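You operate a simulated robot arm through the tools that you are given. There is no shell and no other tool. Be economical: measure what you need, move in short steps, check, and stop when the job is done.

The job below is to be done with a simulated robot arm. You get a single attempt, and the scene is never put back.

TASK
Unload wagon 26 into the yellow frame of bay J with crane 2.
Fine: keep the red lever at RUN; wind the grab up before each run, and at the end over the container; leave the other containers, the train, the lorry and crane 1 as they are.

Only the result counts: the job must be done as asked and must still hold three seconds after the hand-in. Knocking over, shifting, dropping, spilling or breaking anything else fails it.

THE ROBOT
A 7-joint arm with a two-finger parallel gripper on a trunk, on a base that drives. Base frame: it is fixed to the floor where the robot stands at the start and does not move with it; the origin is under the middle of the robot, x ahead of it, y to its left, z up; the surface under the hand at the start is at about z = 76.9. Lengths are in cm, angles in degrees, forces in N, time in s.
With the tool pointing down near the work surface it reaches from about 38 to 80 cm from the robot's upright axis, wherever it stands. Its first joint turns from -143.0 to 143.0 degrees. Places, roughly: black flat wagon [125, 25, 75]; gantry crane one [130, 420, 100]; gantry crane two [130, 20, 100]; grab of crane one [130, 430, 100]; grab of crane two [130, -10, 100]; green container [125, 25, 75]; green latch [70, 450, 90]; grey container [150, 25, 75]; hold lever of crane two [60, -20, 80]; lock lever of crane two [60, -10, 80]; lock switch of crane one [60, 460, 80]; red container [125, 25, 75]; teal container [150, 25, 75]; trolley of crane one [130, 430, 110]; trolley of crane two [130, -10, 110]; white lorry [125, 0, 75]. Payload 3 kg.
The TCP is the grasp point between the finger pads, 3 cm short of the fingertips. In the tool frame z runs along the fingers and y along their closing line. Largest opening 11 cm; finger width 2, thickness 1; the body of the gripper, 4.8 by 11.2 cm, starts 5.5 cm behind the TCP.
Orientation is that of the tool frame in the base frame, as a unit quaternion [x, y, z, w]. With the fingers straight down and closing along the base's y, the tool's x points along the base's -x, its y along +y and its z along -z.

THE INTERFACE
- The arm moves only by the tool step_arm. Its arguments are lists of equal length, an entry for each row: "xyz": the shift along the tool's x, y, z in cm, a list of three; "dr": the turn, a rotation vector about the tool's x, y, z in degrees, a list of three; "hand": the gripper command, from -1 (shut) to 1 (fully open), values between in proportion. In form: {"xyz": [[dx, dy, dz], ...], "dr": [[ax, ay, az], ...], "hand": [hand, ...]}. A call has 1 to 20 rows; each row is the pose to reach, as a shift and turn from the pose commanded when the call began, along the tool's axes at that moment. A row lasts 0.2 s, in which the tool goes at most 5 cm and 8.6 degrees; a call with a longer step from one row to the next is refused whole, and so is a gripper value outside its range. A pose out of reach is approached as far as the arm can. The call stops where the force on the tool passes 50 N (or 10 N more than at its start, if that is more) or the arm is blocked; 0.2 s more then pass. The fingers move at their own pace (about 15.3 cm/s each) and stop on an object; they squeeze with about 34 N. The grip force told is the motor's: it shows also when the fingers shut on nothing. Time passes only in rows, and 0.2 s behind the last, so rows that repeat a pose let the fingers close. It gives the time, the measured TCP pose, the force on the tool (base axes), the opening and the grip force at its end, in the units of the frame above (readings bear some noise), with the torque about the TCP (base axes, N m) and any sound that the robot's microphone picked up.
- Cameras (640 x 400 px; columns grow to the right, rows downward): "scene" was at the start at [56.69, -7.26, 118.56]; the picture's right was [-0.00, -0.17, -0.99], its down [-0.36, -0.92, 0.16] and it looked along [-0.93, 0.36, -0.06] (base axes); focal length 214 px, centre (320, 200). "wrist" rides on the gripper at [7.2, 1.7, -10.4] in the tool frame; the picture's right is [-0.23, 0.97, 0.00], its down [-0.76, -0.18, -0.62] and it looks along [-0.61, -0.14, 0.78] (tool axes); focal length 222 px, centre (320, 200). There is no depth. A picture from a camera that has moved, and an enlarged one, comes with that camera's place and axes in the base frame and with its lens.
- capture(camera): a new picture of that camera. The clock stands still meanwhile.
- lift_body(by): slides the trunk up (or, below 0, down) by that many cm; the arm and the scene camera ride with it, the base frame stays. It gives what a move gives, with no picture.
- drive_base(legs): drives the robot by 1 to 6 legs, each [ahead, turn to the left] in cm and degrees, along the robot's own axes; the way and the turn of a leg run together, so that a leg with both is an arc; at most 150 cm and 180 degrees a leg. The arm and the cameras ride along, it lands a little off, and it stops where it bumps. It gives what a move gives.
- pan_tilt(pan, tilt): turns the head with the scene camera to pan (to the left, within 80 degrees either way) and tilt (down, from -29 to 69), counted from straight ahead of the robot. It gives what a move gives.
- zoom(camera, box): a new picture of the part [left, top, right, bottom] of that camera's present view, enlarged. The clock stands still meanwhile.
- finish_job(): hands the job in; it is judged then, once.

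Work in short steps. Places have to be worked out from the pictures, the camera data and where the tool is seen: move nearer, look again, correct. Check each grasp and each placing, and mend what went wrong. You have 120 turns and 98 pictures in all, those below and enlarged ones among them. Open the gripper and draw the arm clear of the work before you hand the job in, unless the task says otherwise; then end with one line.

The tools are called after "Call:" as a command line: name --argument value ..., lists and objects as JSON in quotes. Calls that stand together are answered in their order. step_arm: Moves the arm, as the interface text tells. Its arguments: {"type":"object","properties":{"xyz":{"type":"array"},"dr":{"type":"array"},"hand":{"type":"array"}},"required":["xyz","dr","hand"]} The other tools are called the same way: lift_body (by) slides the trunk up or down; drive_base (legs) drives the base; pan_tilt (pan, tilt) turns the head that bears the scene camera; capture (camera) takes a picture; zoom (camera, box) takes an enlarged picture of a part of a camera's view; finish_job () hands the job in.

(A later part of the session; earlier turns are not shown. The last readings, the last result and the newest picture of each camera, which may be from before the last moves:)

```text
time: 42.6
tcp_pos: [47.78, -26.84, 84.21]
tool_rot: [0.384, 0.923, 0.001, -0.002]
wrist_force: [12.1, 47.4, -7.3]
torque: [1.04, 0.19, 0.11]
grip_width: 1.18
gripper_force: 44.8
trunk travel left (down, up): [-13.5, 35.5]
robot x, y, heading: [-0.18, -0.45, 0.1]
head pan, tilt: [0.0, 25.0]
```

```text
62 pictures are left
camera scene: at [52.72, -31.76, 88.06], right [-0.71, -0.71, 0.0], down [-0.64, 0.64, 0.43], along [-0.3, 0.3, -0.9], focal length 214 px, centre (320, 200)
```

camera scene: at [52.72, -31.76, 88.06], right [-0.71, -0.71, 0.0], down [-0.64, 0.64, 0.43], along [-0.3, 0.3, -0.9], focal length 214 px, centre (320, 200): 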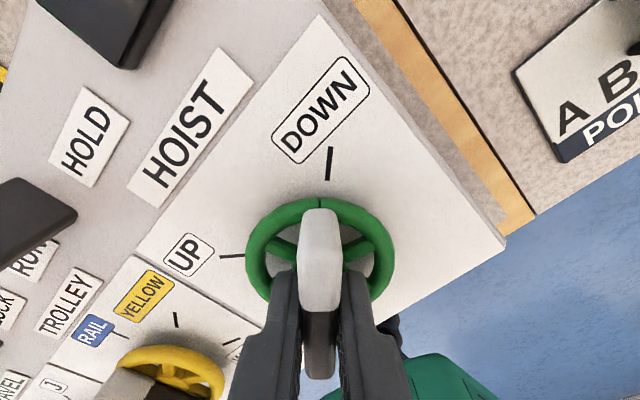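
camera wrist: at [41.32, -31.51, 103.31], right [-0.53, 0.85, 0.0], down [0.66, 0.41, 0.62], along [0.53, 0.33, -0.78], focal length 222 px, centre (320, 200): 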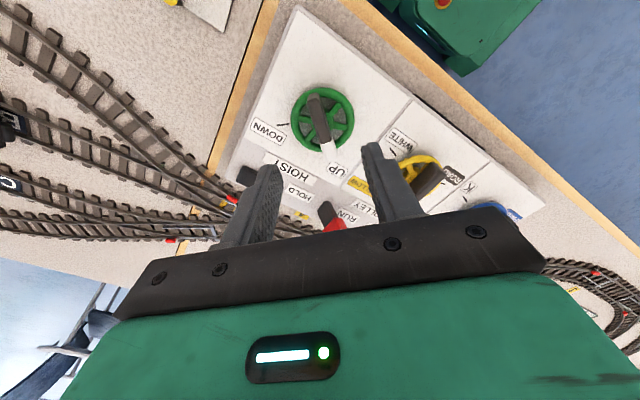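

Pointer is about 6° short of the DOWN tick and side load wants +y. I shift 0.3 cm +y and turn the remaining 6°, then release and rise to see.

Call:
step_arm --xyz '[[0.21, 0.21, 0], [0.21, 0.21, 0], [0.21, 0.21, 0], [0.21, 0.21, 0]]' --dr '[[0, 0, 0], [0, 0, 3], [0, 0, 6], [0, 0, 6]]' --hand '[-1, -1, -1, -1]'

Call:
step_arm --xyz '[[0, 0, 0], [0, 0, 0], [0, 0, -4], [0, 0, -8], [0, 0, -12], [0, 0, -16], [0, 0, -20], [0, 0, -24], [0, 0, -24]]' --dr '[[0, 0, 0], [0, 0, 0], [0, 0, -8], [0, 0, -16], [0, 0, -24], [0, 0, -32], [0, 0, -40], [0, 0, -48], [0, 0, -51]]' --hand '[0, 0, 0, 0, 0, 0, 0, 0, 0]'

Call:
step_arm --xyz '[[0, 0, 0], [0, 2, 0], [0, 4, 0], [0, 6, 0], [0, 6, 0]]' --dr '[[0, -8, 0], [0, -16, 0], [0, -24, 0], [0, -30, 0], [0, -30, 0]]' --hand '[0, 0, 0, 0, 0]'

Call:
pan_tilt --pan 0 --tilt -29

Call:
capture --camera "scene"

Call:
zoom --camera "scene" --box '[150, 120, 350, 240]'

```text
time: 43.6
tcp_pos: [47.87, -26.78, 84.29]
tool_rot: [0.43, 0.903, 0.0, -0.002]
wrist_force: [8.5, 14.8, -19.3]
torque: [-0.48, -0.93, 0.98]
grip_width: 1.22
gripper_force: 45.2
trunk travel left (down, up): [-13.5, 35.5]
robot x, y, heading: [-0.21, -0.27, 0.2]
head pan, tilt: [0.0, 25.0]
```

```text
time: 45.6
tcp_pos: [47.7, -26.94, 108.2]
tool_rot: [-0.001, 1.0, 0.002, -0.001]
wrist_force: [-0.1, -0.2, -0.1]
torque: [0.04, -0.02, -0.01]
grip_width: 5.51
gripper_force: 0.0
trunk travel left (down, up): [-13.5, 35.5]
robot x, y, heading: [-0.03, -0.2, -0.1]
head pan, tilt: [0.0, 25.0]
```

```text
time: 46.8
tcp_pos: [47.77, -21.05, 108.02]
tool_rot: [0.0, 0.966, 0.001, 0.258]
wrist_force: [-0.2, -1.0, 0.2]
torque: [0.01, -0.01, 0.01]
grip_width: 5.53
gripper_force: 0.1
trunk travel left (down, up): [-13.5, 35.5]
robot x, y, heading: [0.02, -0.66, 0.2]
head pan, tilt: [0.0, 25.0]
```

```text
time: 48.0
tcp_pos: [47.66, -20.99, 108.16]
tool_rot: [0.001, 0.966, 0.001, 0.258]
wrist_force: [0.8, -0.3, -0.2]
torque: [-0.03, 0.0, 0.01]
grip_width: 5.51
gripper_force: 0.1
trunk travel left (down, up): [-13.5, 35.5]
robot x, y, heading: [-0.04, 0.0, -0.1]
head pan, tilt: [0.0, -28.6]
```

```text
61 pictures are left
camera scene: at [57.73, -20.96, 121.15], right [0.0, -1.0, 0.0], down [-0.52, 0.0, -0.85], along [0.85, 0.0, -0.52], focal length 214 px, centre (320, 200)
```

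scene: 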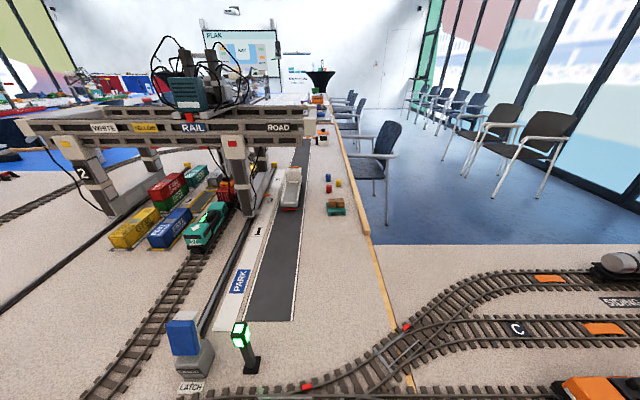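

```text
3.20 times, centred on (250, 180) of scene
camera zoom: at [57.73, -20.96, 121.15], right [0.0, -1.0, 0.0], down [-0.52, 0.0, -0.85], along [0.85, 0.0, -0.52], focal length 686 px, centre (544, 264)
```

zoom: 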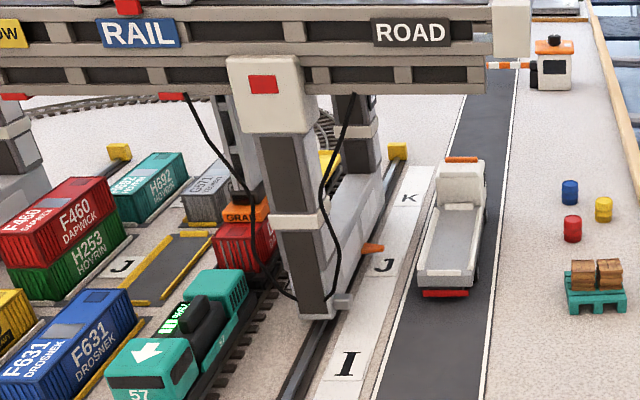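

The grab is down at the red container. I move left for a clear look at how it sits.

Call:
step_arm --xyz '[[-1, 4.6, 0], [-2, 9.2, 0], [-3, 13.8, 0], [-4, 18.4, 0], [-5, 23, 0], [-6, 27.6, 0], [-7, 32.2, 0], [-8, 36.8, 0], [-9, 41.4, 0], [-10, 46, 0], [-10, 46, 0]]' --dr '[[0, 0, 0], [0, 0, 0], [0, 0, 0], [0, 0, 0], [0, 0, 0], [0, 0, 0], [0, 0, 0], [0, 0, 0], [0, 0, 0], [0, 0, 0], [0, 0, 0]]' --hand '[0, 0, 0, 0, 0, 0, 0, 0, 0, 0, 0]'

Call:
capture --camera "scene"

```text
time: 50.5
tcp_pos: [56.48, 25.19, 113.38]
tool_rot: [0.001, 0.966, 0.001, 0.258]
wrist_force: [0.4, -0.7, 0.0]
torque: [-0.02, 0.01, 0.01]
grip_width: 5.5
gripper_force: 0.0
trunk travel left (down, up): [-13.5, 35.5]
robot x, y, heading: [-0.12, -0.07, -0.4]
head pan, tilt: [0.0, -28.6]
```

```text
59 pictures are left
camera scene: at [66.39, 25.12, 126.34], right [0.0, -1.0, 0.0], down [-0.52, 0.0, -0.85], along [0.85, 0.0, -0.52], focal length 214 px, centre (320, 200)
```

scene: 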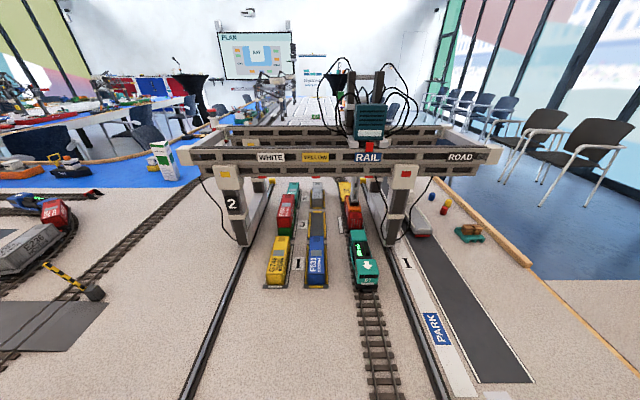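

Call:
zoom --camera "scene" --box '[300, 160, 410, 270]'

```text
3.64 times, centred on (355, 215) of scene
camera zoom: at [66.39, 25.12, 126.34], right [0.0, -1.0, 0.0], down [-0.52, 0.0, -0.85], along [0.85, 0.0, -0.52], focal length 780 px, centre (193, 146)
```

zoom: 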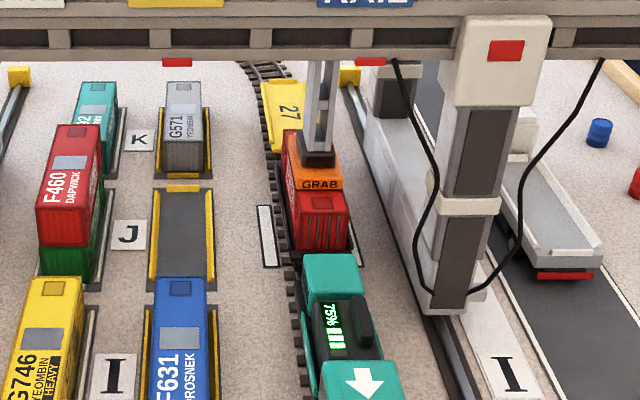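

The grab sits on the container. I zoom further to check its centring along the track.

Call:
zoom --camera "scene" --box '[330, 185, 380, 235]'

```text
8.00 times, centred on (355, 210) of scene
camera zoom: at [66.39, 25.12, 126.34], right [0.0, -1.0, 0.0], down [-0.52, 0.0, -0.85], along [0.85, 0.0, -0.52], focal length 1716 px, centre (40, 120)
```

zoom: 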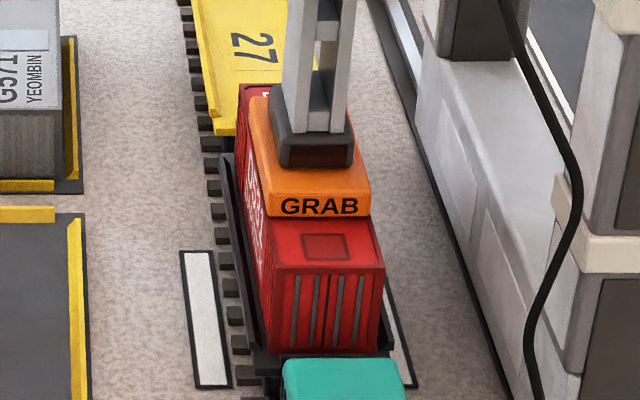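

The grab is centred on container D531 and flat. Now the orange lock lever (pivot about (59.3,-6.5), tip ≈ (59,-4.7,84.5), leaning left to FREE): I go upright to its left side, with the head tilted to watch.

Call:
step_arm --xyz '[[1, -3, 2.4], [2, -6, 4.8], [3.1, -9, 7.3], [4.2, -12, 9.8], [5.3, -15, 12.3], [6.4, -18, 14.8], [7.5, -21, 17.3], [8.5, -24.2, 19.8], [8.5, -24.2, 19.8]]' --dr '[[0, 4, 0], [0, 8, 0], [0, 12, 0], [0, 16, 0], [0, 20, 0], [0, 24, 0], [0, 27, 0], [0, 30, 0], [0, 30, 0]]' --hand '[-1, -1, -1, -1, -1, -1, -1, -1, -1]'

Call:
pan_tilt --pan 0 --tilt 35

Call:
capture --camera "scene"

Call:
capture --camera "wrist"

```text
time: 52.5
tcp_pos: [58.83, 0.87, 92.07]
tool_rot: [0.0, 1.0, 0.001, 0.0]
wrist_force: [-0.3, 0.1, -0.7]
torque: [0.03, 0.03, 0.0]
grip_width: 0.01
gripper_force: 33.8
trunk travel left (down, up): [-13.5, 35.5]
robot x, y, heading: [0.41, -0.29, 0.0]
head pan, tilt: [0.0, -28.6]
```

```text
time: 53.8
tcp_pos: [58.91, 0.99, 91.91]
tool_rot: [0.001, 1.0, 0.001, 0.0]
wrist_force: [-0.1, 0.6, 0.9]
torque: [0.01, -0.01, -0.01]
grip_width: 0.01
gripper_force: 33.9
trunk travel left (down, up): [-13.5, 35.5]
robot x, y, heading: [-0.13, -0.65, 0.0]
head pan, tilt: [0.0, 35.0]
```

```text
56 pictures are left
camera scene: at [64.3, 1.02, 96.18], right [0.0, -1.0, 0.0], down [-0.82, 0.0, 0.57], along [-0.57, 0.0, -0.82], focal length 214 px, centre (320, 200)
```

scene: 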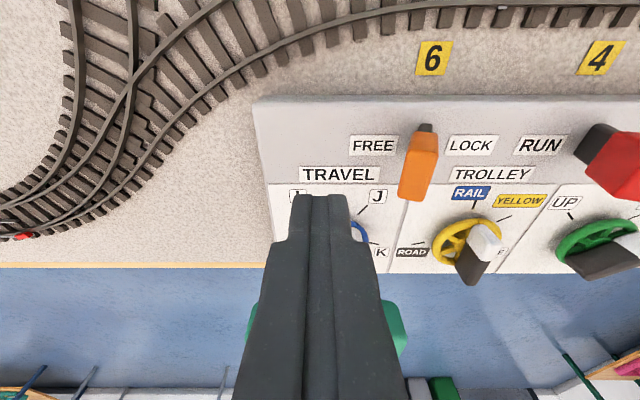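

```text
55 pictures are left
camera wrist: at [51.58, 2.64, 102.25], right [0.23, 0.97, 0.0], down [0.76, -0.18, 0.62], along [0.6, -0.14, -0.78], focal length 222 px, centre (320, 200)
```

wrist: 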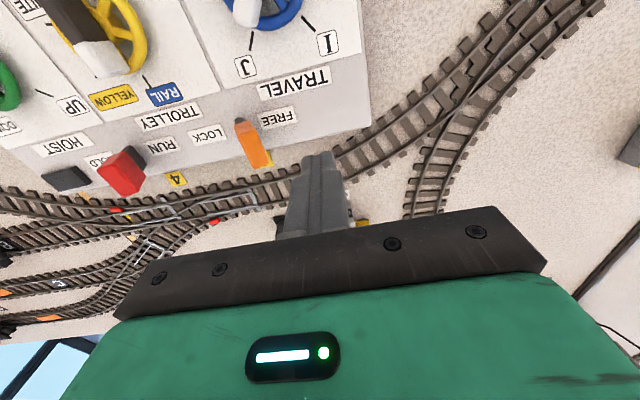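

The lever stands between FREE and LOCK, leaning to FREE. I come down to z 84.5 at its left and push right to y = -7.5.

Call:
step_arm --xyz '[[0.4, 0, 3.7], [0.7, 0, 7.4], [0.7, -2, 7.4], [0.7, -3.5, 7.4], [0.7, -4.5, 7.4], [0.7, -5.5, 7.4], [0.7, -6.5, 7.4], [0.7, -7.5, 7.4], [0.7, -8.5, 7.4], [0.7, -8.5, 7.4]]' --dr '[[0, 0, 0], [0, 0, 0], [0, 0, 0], [0, 0, 0], [0, 0, 0], [0, 0, 0], [0, 0, 0], [0, 0, 0], [0, 0, 0], [0, 0, 0]]' --hand '[-1, -1, -1, -1, -1, -1, -1, -1, -1, -1]'

Call:
capture --camera "scene"

```text
time: 56.0
tcp_pos: [58.04, -7.02, 84.68]
tool_rot: [-0.001, 1.0, 0.002, -0.001]
wrist_force: [3.4, 43.0, 2.0]
torque: [1.23, -0.1, -0.01]
grip_width: 0.03
gripper_force: 34.1
trunk travel left (down, up): [-13.5, 35.5]
robot x, y, heading: [0.04, -0.63, 0.1]
head pan, tilt: [0.0, 35.0]
```

```text
54 pictures are left
camera scene: at [63.54, -7.02, 88.82], right [0.0, -1.0, 0.0], down [-0.82, 0.0, 0.58], along [-0.58, 0.0, -0.82], focal length 214 px, centre (320, 200)
```

scene: 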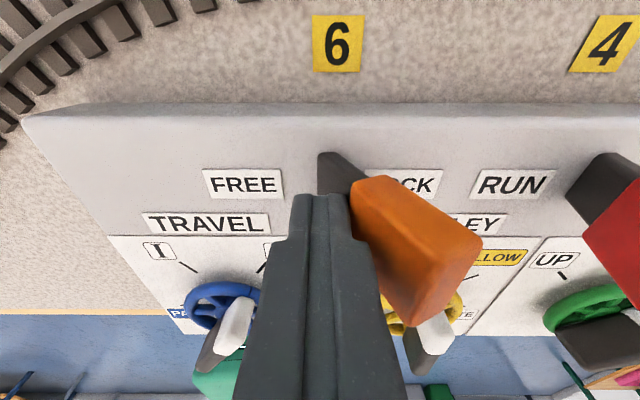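

The lever is over to the LOCK side against its stop. I back off and check that it stays.

Call:
step_arm --xyz '[[0, 2, 0], [0, 4, 0], [0, 6, 0], [0, 6, -4], [0, 6, -7], [0, 6, -7]]' --dr '[[0, 0, 0], [0, 0, 0], [0, 0, 0], [0, 0, 0], [0, 0, 0], [0, 0, 0]]' --hand '[-1, -1, -1, -1, -1, -1]'

Call:
capture --camera "scene"

```text
time: 57.4
tcp_pos: [58.01, -1.46, 91.55]
tool_rot: [0.0, 1.0, 0.001, -0.001]
wrist_force: [-1.2, 0.1, 0.6]
torque: [0.0, 0.01, 0.0]
grip_width: 0.0
gripper_force: 33.8
trunk travel left (down, up): [-13.5, 35.5]
robot x, y, heading: [0.29, -0.27, -0.2]
head pan, tilt: [0.0, 35.0]
```

```text
53 pictures are left
camera scene: at [63.42, -1.52, 95.81], right [0.0, -1.0, 0.0], down [-0.82, 0.0, 0.58], along [-0.58, 0.0, -0.82], focal length 214 px, centre (320, 200)
```

scene: 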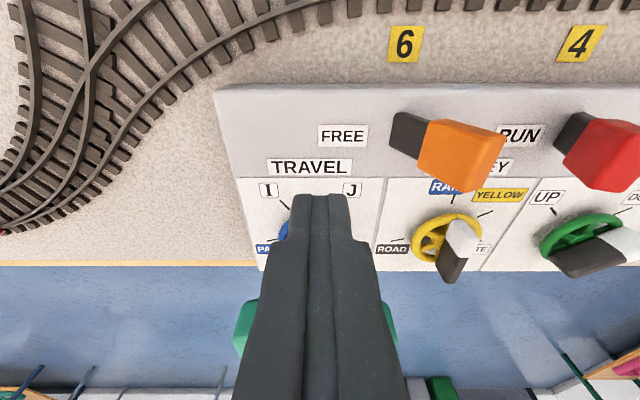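

Lever stays at LOCK, red still at RUN. Now back to the hoist wheel (≈(47.85,-26.85), pointer at +51°).

Call:
step_arm --xyz '[[1.2, -3.2, -1.5], [2.4, -6.4, -1.5], [3.6, -9.6, -1.5], [4.8, -12.8, -1.5], [6, -16, -1.5], [7.2, -19.2, -1.5], [8.6, -22.4, -1.5], [10.15, -25.4, -1.5], [10.15, -25.4, -1.5], [10.15, -25.4, -1.5]]' --dr '[[0, 0, 6], [0, 0, 12], [0, 0, 18], [0, 0, 24], [0, 0, 30], [0, 0, 36], [0, 0, 42], [0, 0, 48], [0, 0, 51], [0, 0, 51]]' --hand '[0, 0, 0, 0, 0, 0, 0, 0, 0, 0]'

Call:
capture --camera "scene"

```text
time: 59.6
tcp_pos: [47.87, -27.01, 93.07]
tool_rot: [0.431, 0.902, 0.0, -0.002]
wrist_force: [0.0, 0.2, -0.3]
torque: [-0.02, 0.04, 0.0]
grip_width: 5.48
gripper_force: 0.0
trunk travel left (down, up): [-13.5, 35.5]
robot x, y, heading: [-0.15, -0.18, -0.0]
head pan, tilt: [0.0, 35.0]
```

```text
52 pictures are left
camera scene: at [51.31, -31.18, 97.27], right [-0.78, -0.63, 0.0], down [-0.51, 0.64, 0.58], along [-0.36, 0.45, -0.82], focal length 214 px, centre (320, 200)
```

scene: 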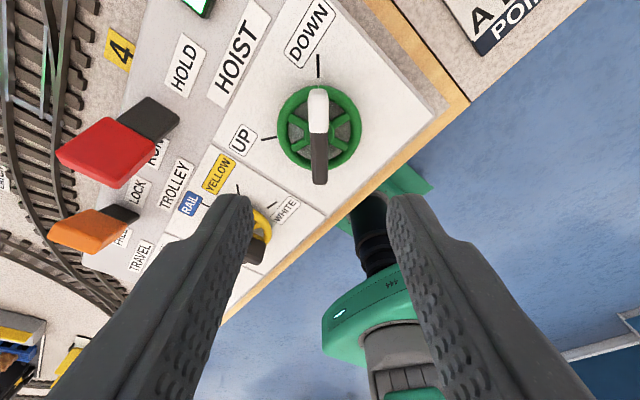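

Aligned with the bar at DOWN. I descend, grip, then turn back counter-clockwise to UP.

Call:
step_arm --xyz '[[0, 0, 3], [0, 0, 6], [0, 0, 8.8], [0, 0, 8.8], [0, 0, 8.8], [0, 0, 8.8]]' --dr '[[0, 0, 0], [0, 0, 0], [0, 0, 0], [0, 0, 0], [0, 0, 0], [0, 0, 0]]' --hand '[0, 0, 0, -1, -1, -1]'

```text
time: 61.0
tcp_pos: [47.77, -26.86, 84.12]
tool_rot: [0.431, 0.902, 0.001, -0.002]
wrist_force: [1.7, 11.1, -11.2]
torque: [-0.67, -0.82, 0.88]
grip_width: 1.18
gripper_force: 45.0
trunk travel left (down, up): [-13.5, 35.5]
robot x, y, heading: [0.12, -0.16, 0.2]
head pan, tilt: [0.0, 35.0]
```

Gripped with little load. I turn slowly counter-clockwise by 100°.

Call:
step_arm --xyz '[[0.05, 0.1, 0], [0.05, 0.1, 0], [0.05, 0.1, 0], [0.05, 0.1, 0], [0.05, 0.1, 0], [0.05, 0.1, 0], [0.05, 0.1, 0], [0.05, 0.1, 0], [0.05, 0.1, 0], [0.05, 0.1, 0], [0.05, 0.1, 0], [0.05, 0.1, 0], [0.05, 0.1, 0], [0.05, 0.1, 0], [0.05, 0.1, 0], [0.05, 0.1, 0], [0.05, 0.1, 0], [0.05, 0.1, 0]]' --dr '[[0, 0, -6], [0, 0, -12], [0, 0, -18], [0, 0, -24], [0, 0, -30], [0, 0, -36], [0, 0, -42], [0, 0, -48], [0, 0, -54], [0, 0, -60], [0, 0, -66], [0, 0, -72], [0, 0, -78], [0, 0, -84], [0, 0, -90], [0, 0, -95], [0, 0, -100], [0, 0, -100]]' --hand '[-1, -1, -1, -1, -1, -1, -1, -1, -1, -1, -1, -1, -1, -1, -1, -1, -1, -1]'

Call:
capture --camera "scene"

```text
time: 62.8
tcp_pos: [47.87, -27.08, 84.07]
tool_rot: [0.031, 1.0, 0.001, -0.003]
wrist_force: [-3.2, -12.7, -11.8]
torque: [-0.68, -0.35, -0.02]
grip_width: 1.2
gripper_force: 45.0
trunk travel left (down, up): [-13.5, 35.5]
robot x, y, heading: [0.09, 0.03, 0.1]
head pan, tilt: [0.0, 35.0]
stopped in row 9: the force on the tool passed its limit at 51 N (the readings are from after the stop); the commanded pose is now the measured one
```

```text
51 pictures are left
camera scene: at [53.28, -27.37, 88.33], right [-0.06, -1.0, 0.0], down [-0.81, 0.05, 0.58], along [-0.58, 0.04, -0.81], focal length 214 px, centre (320, 200)
```

scene: 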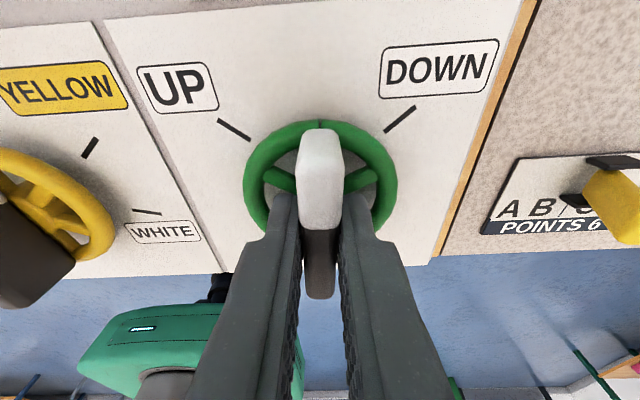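

Stopped midway again on transient side load; commanded pose is now relaxed. I continue the remaining 53°.

Call:
step_arm --xyz '[[0, 0, 0.05], [0, -0.05, 0.05], [0, -0.05, 0.05], [0, -0.05, 0.05], [0, -0.05, 0.05], [0, -0.05, 0.05], [0, -0.05, 0.05], [0, -0.05, 0.05], [0, -0.05, 0.05], [0, -0.05, 0.05], [0, -0.05, 0.05], [0, -0.05, 0.05]]' --dr '[[0, 0, -5], [0, 0, -10], [0, 0, -15], [0, 0, -20], [0, 0, -25], [0, 0, -30], [0, 0, -35], [0, 0, -40], [0, 0, -45], [0, 0, -50], [0, 0, -53], [0, 0, -53]]' --hand '[-1, -1, -1, -1, -1, -1, -1, -1, -1, -1, -1, -1]'

Call:
capture --camera "scene"

```text
time: 65.4
tcp_pos: [48.02, -27.21, 84.16]
tool_rot: [-0.419, 0.908, 0.002, -0.002]
wrist_force: [-6.0, -22.9, -9.0]
torque: [-1.35, -0.28, -0.01]
grip_width: 1.18
gripper_force: 44.5
trunk travel left (down, up): [-13.5, 35.5]
robot x, y, heading: [-0.23, -0.13, -0.0]
head pan, tilt: [0.0, 35.0]
```

```text
50 pictures are left
camera scene: at [51.45, -23.06, 88.37], right [0.76, -0.65, -0.01], down [-0.53, -0.62, 0.57], along [-0.38, -0.43, -0.82], focal length 214 px, centre (320, 200)
```

scene: 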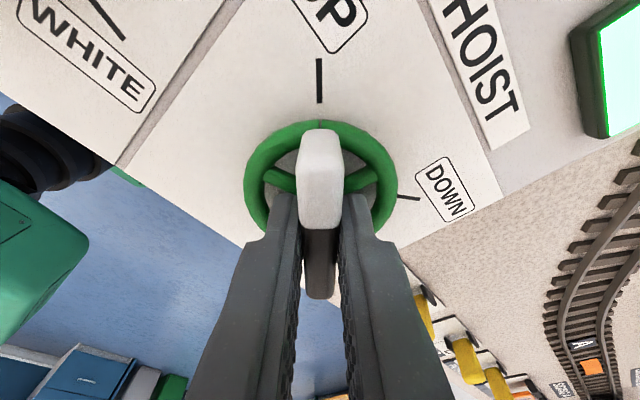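

Pointer is on UP, and the panel's black box is lit green (load locked). I release, rise and check that the container lifted.

Call:
step_arm --xyz '[[0, 0, 0], [0, 0, 0], [0, 0, -4], [0, 0, -8], [0, 0, -12], [0, 0, -16], [0, 0, -20], [0, 0, -24], [0, 0, -24]]' --dr '[[0, 0, 0], [0, 0, 0], [0, 0, 8], [0, 0, 16], [0, 0, 24], [0, 0, 32], [0, 0, 40], [0, 0, 48], [0, 0, 49.5]]' --hand '[0, 0, 0, 0, 0, 0, 0, 0, 0]'

Call:
step_arm --xyz '[[0, 4, 0], [0, 8, 0], [0, 12, 0], [0, 13.2, 0], [0, 13.2, 0]]' --dr '[[0, -8, 0], [0, -16, 0], [0, -24, 0], [0, -30, 0], [0, -30, 0]]' --hand '[0, 0, 0, 0, 0]'

Call:
pan_tilt --pan 0 --tilt -29

Call:
zoom --camera "scene" --box '[130, 80, 330, 240]'

```text
time: 67.4
tcp_pos: [47.96, -27.05, 108.14]
tool_rot: [0.001, 1.0, 0.001, -0.003]
wrist_force: [0.2, -0.6, -0.4]
torque: [0.04, -0.02, 0.02]
grip_width: 5.51
gripper_force: 0.1
trunk travel left (down, up): [-13.5, 35.5]
robot x, y, heading: [-0.36, -0.31, 0.0]
head pan, tilt: [0.0, 35.0]
```

```text
time: 68.6
tcp_pos: [48.04, -13.9, 108.19]
tool_rot: [0.002, 0.967, 0.0, 0.256]
wrist_force: [-0.4, -1.2, -0.6]
torque: [0.02, -0.01, 0.0]
grip_width: 5.5
gripper_force: 0.1
trunk travel left (down, up): [-13.5, 35.5]
robot x, y, heading: [0.28, -0.36, 0.1]
head pan, tilt: [0.0, 35.0]
```

```text
time: 70.0
tcp_pos: [47.91, -13.85, 108.17]
tool_rot: [0.0, 0.967, 0.002, 0.256]
wrist_force: [0.0, 1.4, -0.7]
torque: [0.01, -0.01, 0.0]
grip_width: 5.48
gripper_force: 0.0
trunk travel left (down, up): [-13.5, 35.5]
robot x, y, heading: [-0.05, -0.3, 0.0]
head pan, tilt: [0.0, -28.6]
```

```text
2.50 times, centred on (230, 160) of scene
camera zoom: at [57.91, -13.92, 121.16], right [0.0, -1.0, 0.0], down [-0.53, 0.0, -0.85], along [0.85, 0.0, -0.53], focal length 536 px, centre (545, 300)
```

zoom: 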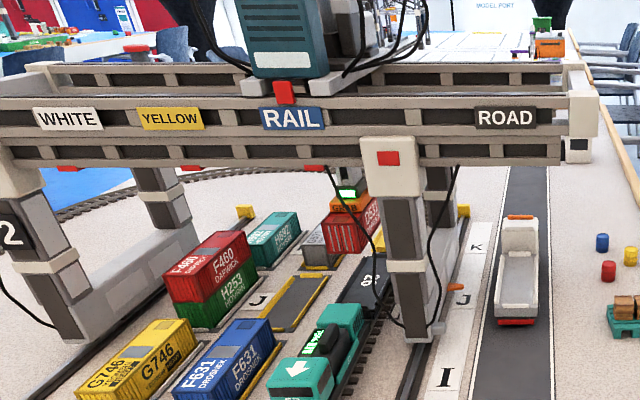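

Container lifted, and a number is visible on the black wagon; I zoom on it for confirmation.

Call:
zoom --camera "scene" --box '[220, 140, 300, 210]'

```text
5.71 times, centred on (260, 175) of scene
camera zoom: at [57.91, -13.92, 121.16], right [0.0, -1.0, 0.0], down [-0.53, 0.0, -0.85], along [0.85, 0.0, -0.53], focal length 1226 px, centre (663, 343)
```

zoom: 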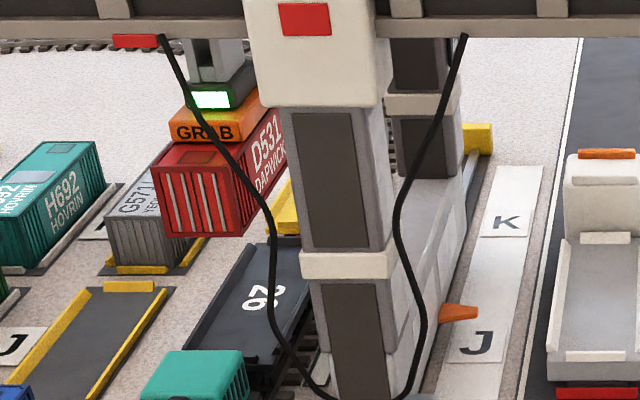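

Wagon 26 confirmed and the container is held up. Now the trolley wheel: back upright above it at yaw 0.

Call:
step_arm --xyz '[[1.5, 0, 2.6], [3, 0, 5.2], [4.5, 0, 7.8], [6, 0, 10.5], [7.6, 0, 13.2], [7.6, 0, 13.2]]' --dr '[[0, 6, 0], [0, 12, 0], [0, 18, 0], [0, 24, 0], [0, 30, 0], [0, 30, 0]]' --hand '[0, 0, 0, 0, 0, 0]'

Call:
pan_tilt --pan 0 --tilt 25

Call:
capture --camera "scene"

```text
time: 71.4
tcp_pos: [48.0, -13.93, 93.08]
tool_rot: [0.0, 1.0, 0.0, -0.003]
wrist_force: [-0.4, -0.1, -0.8]
torque: [0.0, -0.04, 0.03]
grip_width: 5.5
gripper_force: 0.1
trunk travel left (down, up): [-13.5, 35.5]
robot x, y, heading: [0.03, -0.39, -0.0]
head pan, tilt: [0.0, -28.6]
```

```text
time: 72.6
tcp_pos: [47.91, -13.91, 92.94]
tool_rot: [0.001, 1.0, 0.002, -0.002]
wrist_force: [0.4, -0.1, -0.5]
torque: [0.01, -0.02, 0.01]
grip_width: 5.51
gripper_force: 0.1
trunk travel left (down, up): [-13.5, 35.5]
robot x, y, heading: [0.31, -0.27, 0.3]
head pan, tilt: [0.0, 25.0]
```

```text
47 pictures are left
camera scene: at [54.89, -13.91, 96.83], right [0.0, -1.0, 0.0], down [-0.9, 0.0, 0.43], along [-0.43, 0.0, -0.9], focal length 214 px, centre (320, 200)
```

scene: 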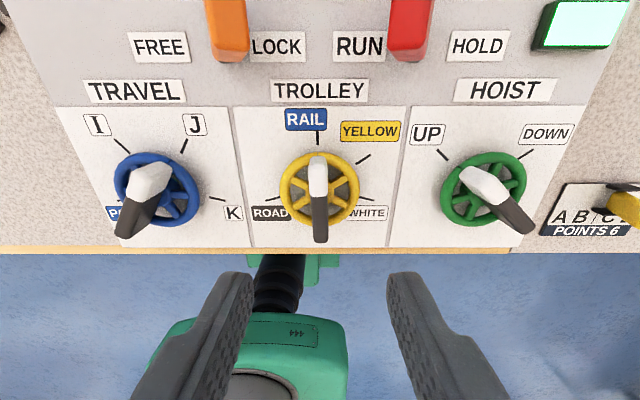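

Aligned over the trolley bar at RAIL. I grip it.

Call:
step_arm --xyz '[[0, 0, 3], [0, 0, 6], [0, 0, 8.7], [0, 0, 8.7], [0, 0, 8.7], [0, 0, 8.7]]' --dr '[[0, 0, 0], [0, 0, 0], [0, 0, 0], [0, 0, 0], [0, 0, 0], [0, 0, 0]]' --hand '[0, 0, 0, -1, -1, -1]'

Call:
step_arm --xyz '[[0, 0, 0], [0, 0, 0], [0, 0, 0], [0, 0, 0], [0, 0, 0], [0, 0, 0], [0, 0, 0], [0, 0, 0], [0, 0, 0], [0, 0, 0], [0, 0, 0], [0, 0, 0], [0, 0, 0], [0, 0, 0], [0, 0, 0]]' --dr '[[0, 0, 4], [0, 0, 8], [0, 0, 12], [0, 0, 16], [0, 0, 20], [0, 0, 24], [0, 0, 28], [0, 0, 32], [0, 0, 36], [0, 0, 40], [0, 0, 44], [0, 0, 48], [0, 0, 52], [0, 0, 55], [0, 0, 55]]' --hand '[-1, -1, -1, -1, -1, -1, -1, -1, -1, -1, -1, -1, -1, -1, -1]'

Call:
capture --camera "scene"

```text
time: 74.0
tcp_pos: [47.7, -13.88, 84.3]
tool_rot: [0.001, 1.0, 0.001, -0.004]
wrist_force: [-9.8, -11.6, -17.3]
torque: [-0.71, -0.3, -0.02]
grip_width: 1.2
gripper_force: 44.9
trunk travel left (down, up): [-13.5, 35.5]
robot x, y, heading: [-0.06, -0.3, 0.1]
head pan, tilt: [0.0, 25.0]
```

```text
time: 77.2
tcp_pos: [47.79, -13.78, 84.22]
tool_rot: [0.463, 0.886, 0.0, -0.004]
wrist_force: [-20.1, 23.6, -20.4]
torque: [1.28, 0.32, -0.01]
grip_width: 1.17
gripper_force: 45.1
trunk travel left (down, up): [-13.5, 35.5]
robot x, y, heading: [0.1, -0.27, 0.0]
head pan, tilt: [0.0, 25.0]
```

```text
46 pictures are left
camera scene: at [51.89, -19.39, 88.06], right [-0.82, -0.57, 0.0], down [-0.52, 0.74, 0.43], along [-0.25, 0.35, -0.9], focal length 214 px, centre (320, 200)
```

scene: 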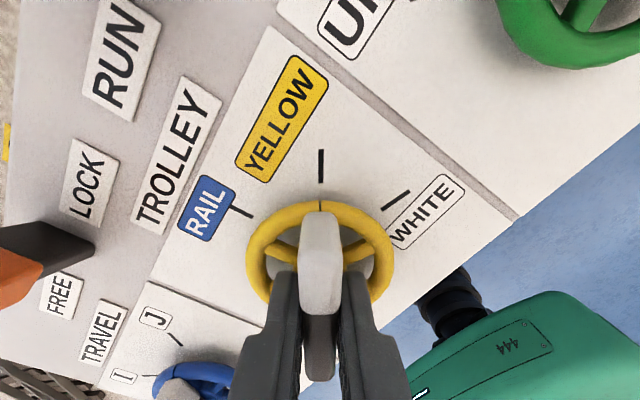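

Pointer is exactly on the YELLOW tick. I release and look at the crane.

Call:
step_arm --xyz '[[0, 0, 0], [0, 0, 0], [0, 0, -4], [0, 0, -8], [0, 0, -12], [0, 0, -16], [0, 0, -20], [0, 0, -24], [0, 0, -24], [0, 0, -24]]' --dr '[[0, 0, 0], [0, 0, 0], [0, 0, -8], [0, 0, -16], [0, 0, -24], [0, 0, -32], [0, 0, -40], [0, 0, -48], [0, 0, -55], [0, 0, -55]]' --hand '[0, 0, 0, 0, 0, 0, 0, 0, 0, 0]'

Call:
step_arm --xyz '[[-1, 4.5, 0], [-2, 9, 0], [-3, 13.5, 0], [-4, 18, 0], [-5, 22.5, 0], [-6, 27, 0], [-7, 31.5, 0], [-8, 36, 0], [-8, 36, 0]]' --dr '[[0, -5, 0], [0, -10, 0], [0, -15, 0], [0, -20, 0], [0, -25, 0], [0, -30, 0], [0, -30, 0], [0, -30, 0], [0, -30, 0]]' --hand '[0, 0, 0, 0, 0, 0, 0, 0, 0]'

Call:
pan_tilt --pan 0 --tilt -29

Call:
zoom --camera "scene" --box '[230, 120, 430, 270]'

```text
time: 79.4
tcp_pos: [47.99, -13.85, 108.19]
tool_rot: [0.001, 1.0, 0.001, -0.002]
wrist_force: [0.5, 0.4, 0.5]
torque: [0.01, 0.02, 0.03]
grip_width: 5.49
gripper_force: 0.2
trunk travel left (down, up): [-13.5, 35.5]
robot x, y, heading: [0.14, -0.17, -0.1]
head pan, tilt: [0.0, 25.0]
```

```text
time: 81.4
tcp_pos: [55.84, 22.03, 108.28]
tool_rot: [0.001, 0.967, 0.002, 0.256]
wrist_force: [0.8, 0.4, 0.7]
torque: [0.03, 0.03, 0.01]
grip_width: 5.51
gripper_force: 0.1
trunk travel left (down, up): [-13.5, 35.5]
robot x, y, heading: [-0.15, -0.06, 0.1]
head pan, tilt: [0.0, 25.0]
```

```text
time: 82.6
tcp_pos: [55.85, 22.13, 108.29]
tool_rot: [0.001, 0.967, 0.0, 0.256]
wrist_force: [-0.4, -0.2, -0.1]
torque: [0.04, -0.02, -0.01]
grip_width: 5.51
gripper_force: 0.0
trunk travel left (down, up): [-13.5, 35.5]
robot x, y, heading: [0.23, -0.14, -0.1]
head pan, tilt: [0.0, -28.6]
```

```text
2.67 times, centred on (330, 195) of scene
camera zoom: at [65.88, 22.06, 121.24], right [0.0, -1.0, 0.0], down [-0.53, 0.0, -0.85], along [0.85, 0.0, -0.53], focal length 572 px, centre (293, 213)
```

zoom: 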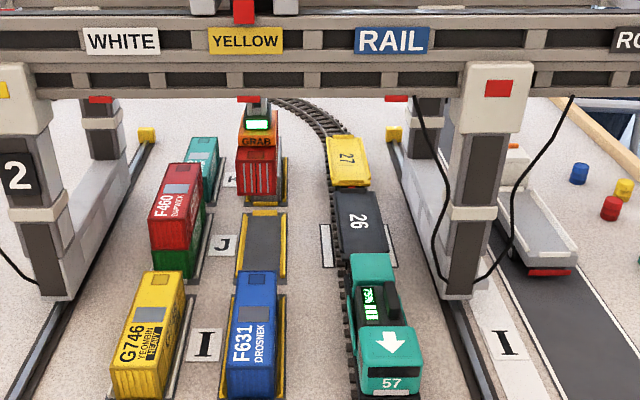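

The container hangs directly over the yellow J frame (y≈26 both). I return to the hoist wheel.

Call:
step_arm --xyz '[[1.2, -4.1, 0.8], [2.4, -8.2, 1.6], [3.6, -12.3, 2.3], [4.8, -16.4, 3.1], [6, -20.5, 3.9], [7.2, -24.6, 4.7], [8.4, -28.7, 5.4], [9.6, -32.8, 6.2], [10.8, -36.9, 7], [12, -41, 7.7], [13.3, -45.1, 8.5], [14.5, -49.2, 9.3], [14.5, -49.2, 9.3]]' --dr '[[0, 2.5, 0], [0, 5, 0], [0, 7.5, 0], [0, 10, 0], [0, 12.5, 0], [0, 15, 0], [0, 17.5, 0], [0, 20, 0], [0, 22.5, 0], [0, 25, 0], [0, 27.5, 0], [0, 30, 0], [0, 30, 0]]' --hand '[0, 0, 0, 0, 0, 0, 0, 0, 0, 0, 0, 0, 0]'

Call:
step_arm --xyz '[[0, 0, 0], [0, 0, 0], [0, 0, 0], [0, 0, 0], [0, 0, 0], [0, 0, 0], [0, 0, 0]]' --dr '[[0, 0, -8], [0, 0, -16], [0, 0, -24], [0, 0, -32], [0, 0, -40], [0, 0, -48], [0, 0, -49]]' --hand '[0, 0, 0, 0, 0, 0, 0]'

Call:
pan_tilt --pan 0 --tilt 25

Call:
capture --camera "scene"

```text
time: 85.4
tcp_pos: [48.05, -27.01, 92.87]
tool_rot: [0.0, 1.0, 0.001, -0.003]
wrist_force: [-0.8, -0.1, -0.7]
torque: [0.0, -0.01, -0.01]
grip_width: 5.51
gripper_force: 0.1
trunk travel left (down, up): [-13.5, 35.5]
robot x, y, heading: [-0.41, -0.12, -0.1]
head pan, tilt: [0.0, -28.6]
```

```text
time: 87.0
tcp_pos: [48.12, -26.96, 92.87]
tool_rot: [-0.414, 0.91, 0.002, -0.001]
wrist_force: [0.1, 0.5, -0.3]
torque: [0.0, 0.01, 0.03]
grip_width: 5.49
gripper_force: 0.1
trunk travel left (down, up): [-13.5, 35.5]
robot x, y, heading: [0.2, -0.08, -0.1]
head pan, tilt: [0.0, -28.6]
```

```text
time: 88.2
tcp_pos: [48.15, -26.96, 92.96]
tool_rot: [-0.415, 0.91, 0.002, -0.002]
wrist_force: [-0.1, -0.4, -0.8]
torque: [0.01, -0.04, 0.01]
grip_width: 5.47
gripper_force: 0.1
trunk travel left (down, up): [-13.5, 35.5]
robot x, y, heading: [0.06, -0.47, 0.2]
head pan, tilt: [0.0, 25.0]
```

```text
44 pictures are left
camera scene: at [52.69, -21.72, 96.75], right [0.75, -0.66, -0.01], down [-0.59, -0.68, 0.42], along [-0.28, -0.32, -0.91], focal length 214 px, centre (320, 200)
```

scene: 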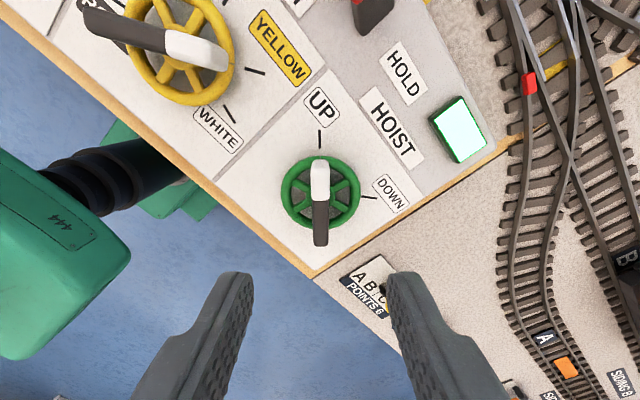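

Aligned. I descend and grip the hoist bar.

Call:
step_arm --xyz '[[0, 0, 3], [0, 0, 6], [0, 0, 8.75], [0, 0, 8.75], [0, 0, 8.75], [0, 0, 8.75]]' --dr '[[0, 0, 0], [0, 0, 0], [0, 0, 0], [0, 0, 0], [0, 0, 0], [0, 0, 0]]' --hand '[0, 0, 0, -1, -1, -1]'

Call:
step_arm --xyz '[[0, 0, 0.1], [0, 0, 0.1], [0, 0, 0.1], [0, 0, 0.1], [0, 0, 0.1], [0, 0, 0.1], [0, 0, 0.1], [0, 0, 0.1], [0, 0, 0.1], [0, 0, 0.1], [0, 0, 0.1]]' --dr '[[0, 0, 5], [0, 0, 10], [0, 0, 15], [0, 0, 20], [0, 0, 25], [0, 0, 30], [0, 0, 35], [0, 0, 40], [0, 0, 45], [0, 0, 50], [0, 0, 50]]' --hand '[-1, -1, -1, -1, -1, -1, -1, -1, -1, -1, -1]'

```text
time: 89.6
tcp_pos: [48.06, -26.93, 84.08]
tool_rot: [-0.413, 0.911, 0.002, 0.0]
wrist_force: [6.0, -5.1, -9.1]
torque: [-0.5, -1.19, -0.06]
grip_width: 1.18
gripper_force: 45.1
trunk travel left (down, up): [-13.5, 35.5]
robot x, y, heading: [-0.07, -0.26, 0.2]
head pan, tilt: [0.0, 25.0]
```

```text
time: 92.0
tcp_pos: [48.08, -27.11, 84.14]
tool_rot: [0.01, 1.0, 0.001, -0.003]
wrist_force: [31.4, -16.6, 26.6]
torque: [-0.46, -0.38, 0.01]
grip_width: 1.16
gripper_force: 45.4
trunk travel left (down, up): [-13.5, 35.5]
robot x, y, heading: [-0.06, -0.06, -0.0]
head pan, tilt: [0.0, 25.0]
```

Half way without a stop. I correct the centre slightly and turn the rest to DOWN.

Call:
step_arm --xyz '[[-0.2, -0.1, -0.1], [-0.2, -0.1, -0.1], [-0.2, -0.1, -0.1], [-0.2, -0.1, -0.1], [-0.2, -0.1, -0.1], [-0.2, -0.1, -0.1], [-0.2, -0.1, -0.1], [-0.2, -0.1, -0.1], [-0.2, -0.1, -0.1], [-0.2, -0.1, -0.1], [-0.2, -0.1, -0.1]]' --dr '[[0, 0, 5], [0, 0, 10], [0, 0, 15], [0, 0, 20], [0, 0, 25], [0, 0, 30], [0, 0, 35], [0, 0, 40], [0, 0, 45], [0, 0, 50], [0, 0, 50]]' --hand '[-1, -1, -1, -1, -1, -1, -1, -1, -1, -1, -1]'

Call:
capture --camera "scene"

```text
time: 94.4
tcp_pos: [48.0, -27.09, 84.17]
tool_rot: [0.431, 0.902, 0.0, -0.004]
wrist_force: [-21.1, -13.5, -21.6]
torque: [0.28, -0.06, 0.97]
grip_width: 1.22
gripper_force: 45.0
trunk travel left (down, up): [-13.5, 35.5]
robot x, y, heading: [0.18, -0.5, -0.1]
head pan, tilt: [0.0, 25.0]
```

```text
43 pictures are left
camera scene: at [52.48, -32.53, 87.87], right [-0.78, -0.63, 0.0], down [-0.57, 0.7, 0.43], along [-0.27, 0.33, -0.9], focal length 214 px, centre (320, 200)
```

scene: 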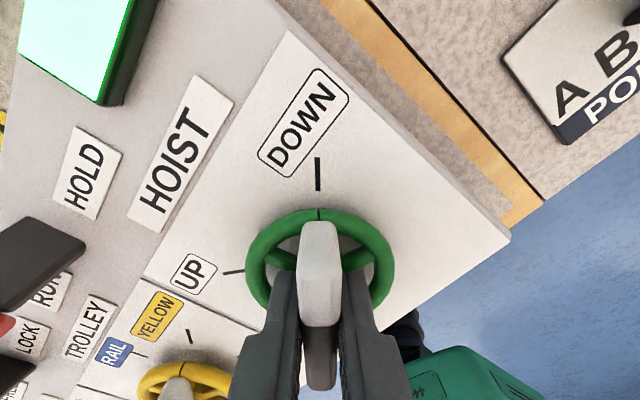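

At DOWN (end-stop torque felt). I release and inspect the placing before unlocking.

Call:
step_arm --xyz '[[0, 0, 0], [0, 0, 0], [0, 0, -4], [0, 0, -8], [0, 0, -12], [0, 0, -16], [0, 0, -20], [0, 0, -24], [0, 0, -24], [0, 0, -24]]' --dr '[[0, 0, 0], [0, 0, 0], [0, 0, -8], [0, 0, -16], [0, 0, -24], [0, 0, -32], [0, 0, -40], [0, 0, -48], [0, 0, -51], [0, 0, -51]]' --hand '[0, 0, 0, 0, 0, 0, 0, 0, 0, 0]'

Call:
step_arm --xyz '[[-1, 4.8, 0], [-2, 9.5, 0], [-3, 14.2, 0], [-4, 18.9, 0], [-5, 23.6, 0], [-6, 28.3, 0], [-7, 33, 0], [-8, 37.7, 0], [-8, 42.4, 0], [-8, 47, 0], [-8, 47, 0]]' --dr '[[0, -5, 0], [0, -10, 0], [0, -15, 0], [0, -20, 0], [0, -25, 0], [0, -30, 0], [0, -30, 0], [0, -30, 0], [0, -30, 0], [0, -30, 0], [0, -30, 0]]' --hand '[0, 0, 0, 0, 0, 0, 0, 0, 0, 0, 0]'

Call:
pan_tilt --pan 0 --tilt -29

Call:
zoom --camera "scene" --box '[250, 140, 390, 245]'

```text
time: 96.6
tcp_pos: [48.25, -26.84, 108.08]
tool_rot: [0.0, 1.0, 0.001, -0.002]
wrist_force: [-0.2, 1.0, 0.0]
torque: [-0.02, -0.01, -0.02]
grip_width: 5.5
gripper_force: 0.0
trunk travel left (down, up): [-13.5, 35.5]
robot x, y, heading: [-0.33, -0.53, -0.0]
head pan, tilt: [0.0, 25.0]
```

```text
time: 99.0
tcp_pos: [56.37, 20.05, 108.15]
tool_rot: [0.001, 0.967, 0.001, 0.257]
wrist_force: [-0.3, -0.1, -0.5]
torque: [0.02, 0.01, -0.02]
grip_width: 5.51
gripper_force: 0.1
trunk travel left (down, up): [-13.5, 35.5]
robot x, y, heading: [0.21, -0.17, -0.1]
head pan, tilt: [0.0, 25.0]
```

```text
time: 100.2
tcp_pos: [56.31, 20.13, 108.16]
tool_rot: [0.0, 0.967, 0.002, 0.256]
wrist_force: [-0.8, 0.5, -0.1]
torque: [0.03, 0.01, -0.02]
grip_width: 5.51
gripper_force: 0.0
trunk travel left (down, up): [-13.5, 35.5]
robot x, y, heading: [-0.1, -0.26, -0.1]
head pan, tilt: [0.0, -28.6]
```

```text
3.81 times, centred on (320, 192) of scene
camera zoom: at [66.37, 19.99, 121.03], right [0.0, -1.0, 0.0], down [-0.53, 0.0, -0.85], along [0.85, 0.0, -0.53], focal length 817 px, centre (320, 229)
```

zoom: 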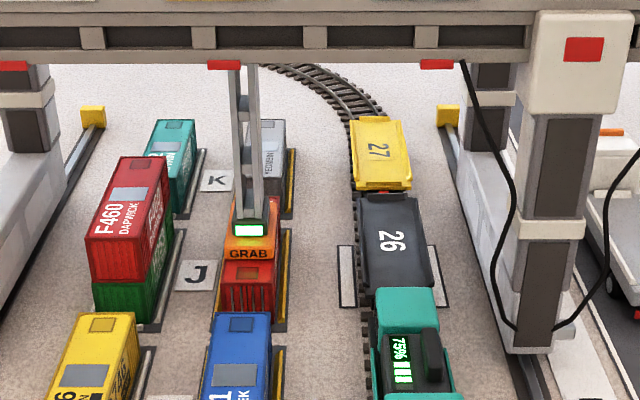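

It appears lowered into the frame; closer look.

Call:
zoom --camera "scene" --box '[280, 185, 350, 235]'

```text
8.00 times, centred on (315, 210) of scene
camera zoom: at [66.37, 19.99, 121.03], right [0.0, -1.0, 0.0], down [-0.53, 0.0, -0.85], along [0.85, 0.0, -0.53], focal length 1716 px, centre (360, 120)
```

zoom: 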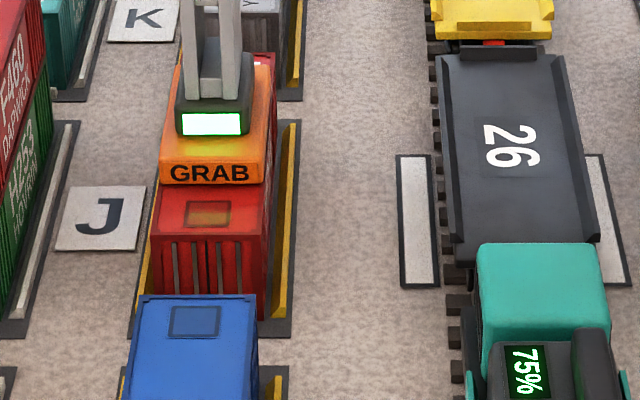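

D531 is seated in the yellow frame (top about 4.7 cm lower than on the wagon). Now I go right of the lock lever to push it back to FREE.

Call:
step_arm --xyz '[[0.7, -3.7, 1.6], [1.4, -7.4, 3.3], [2.2, -11.1, 5], [2.9, -14.8, 6.6], [3.6, -18.4, 8.3], [4.4, -22.1, 9.9], [5.1, -25.8, 11.6], [5.8, -29.5, 13.2], [6.6, -33.1, 14.9], [6.6, -33.1, 14.9]]' --dr '[[0, 3.4, 0], [0, 6.8, 0], [0, 10.2, 0], [0, 13.6, 0], [0, 17, 0], [0, 20.4, 0], [0, 23.8, 0], [0, 27, 0], [0, 30, 0], [0, 30, 0]]' --hand '[-1, -1, -1, -1, -1, -1, -1, -1, -1, -1]'

Call:
pan_tilt --pan 0 --tilt 35

Call:
capture --camera "scene"

```text
time: 102.4
tcp_pos: [58.08, -13.38, 92.04]
tool_rot: [0.001, 1.0, 0.001, -0.003]
wrist_force: [-0.2, 0.9, -0.2]
torque: [-0.03, -0.01, -0.01]
grip_width: 0.0
gripper_force: 34.1
trunk travel left (down, up): [-13.5, 35.5]
robot x, y, heading: [-0.12, -0.23, -0.1]
head pan, tilt: [0.0, -28.6]
```

```text
time: 103.8
tcp_pos: [58.03, -13.26, 91.99]
tool_rot: [0.001, 1.0, 0.001, -0.003]
wrist_force: [-0.3, -0.8, -0.1]
torque: [-0.01, 0.0, -0.01]
grip_width: 0.01
gripper_force: 33.7
trunk travel left (down, up): [-13.5, 35.5]
robot x, y, heading: [0.14, -0.29, -0.1]
head pan, tilt: [0.0, 35.0]
```

```text
40 pictures are left
camera scene: at [63.49, -13.27, 96.22], right [0.0, -1.0, 0.0], down [-0.82, 0.0, 0.58], along [-0.58, 0.0, -0.82], focal length 214 px, centre (320, 200)
```

scene: 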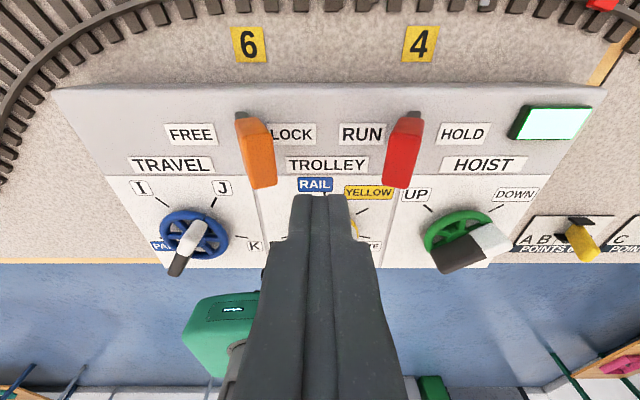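

Good clearance between the two levers (orange tip y≈-9.6, red ≈-18.3). I descend and push the orange lever left.

Call:
step_arm --xyz '[[0, 0, 3.7], [0, 0, 7.4], [0, 1.5, 7.4], [0, 2.5, 7.4], [0, 3.5, 7.4], [0, 4.3, 7.4], [0, 5, 7.4], [0, 5.7, 7.4], [0, 5.7, 7.4]]' --dr '[[0, 0, 0], [0, 0, 0], [0, 0, 0], [0, 0, 0], [0, 0, 0], [0, 0, 0], [0, 0, 0], [0, 0, 0], [0, 0, 0]]' --hand '[-1, -1, -1, -1, -1, -1, -1, -1, -1]'

Call:
step_arm --xyz '[[0, -2, 0], [0, -4, 0], [0, -5.5, 0], [0, -5.5, -4], [0, -5.5, -7], [0, -5.5, -7]]' --dr '[[0, 0, 0], [0, 0, 0], [0, 0, 0], [0, 0, 0], [0, 0, 0], [0, 0, 0]]' --hand '[-1, -1, -1, -1, -1, -1]'

Call:
capture --camera "scene"

```text
time: 105.8
tcp_pos: [57.89, -7.51, 84.51]
tool_rot: [0.0, 1.0, 0.001, -0.002]
wrist_force: [-0.3, -11.7, -0.3]
torque: [-0.33, 0.0, -0.02]
grip_width: 0.0
gripper_force: 33.6
trunk travel left (down, up): [-13.5, 35.5]
robot x, y, heading: [-0.1, 0.04, -0.1]
head pan, tilt: [0.0, 35.0]
```

```text
time: 107.2
tcp_pos: [57.86, -13.11, 91.44]
tool_rot: [0.0, 1.0, 0.0, -0.003]
wrist_force: [-0.7, -0.2, -0.2]
torque: [-0.02, 0.02, 0.02]
grip_width: 0.0
gripper_force: 33.9
trunk travel left (down, up): [-13.5, 35.5]
robot x, y, heading: [0.25, -0.44, 0.0]
head pan, tilt: [0.0, 35.0]
```

```text
39 pictures are left
camera scene: at [63.3, -13.11, 95.62], right [0.0, -1.0, 0.0], down [-0.82, 0.0, 0.58], along [-0.58, 0.0, -0.82], focal length 214 px, centre (320, 200)
```

scene: 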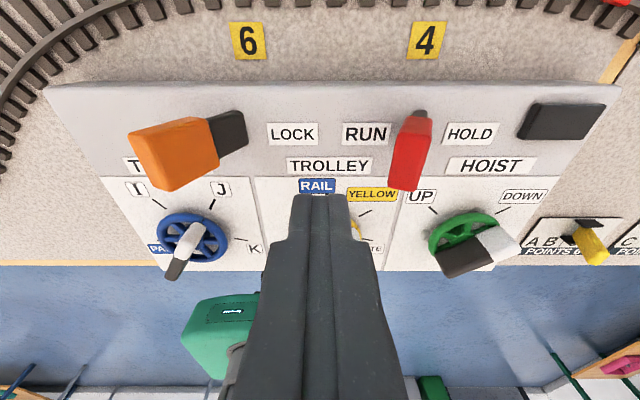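

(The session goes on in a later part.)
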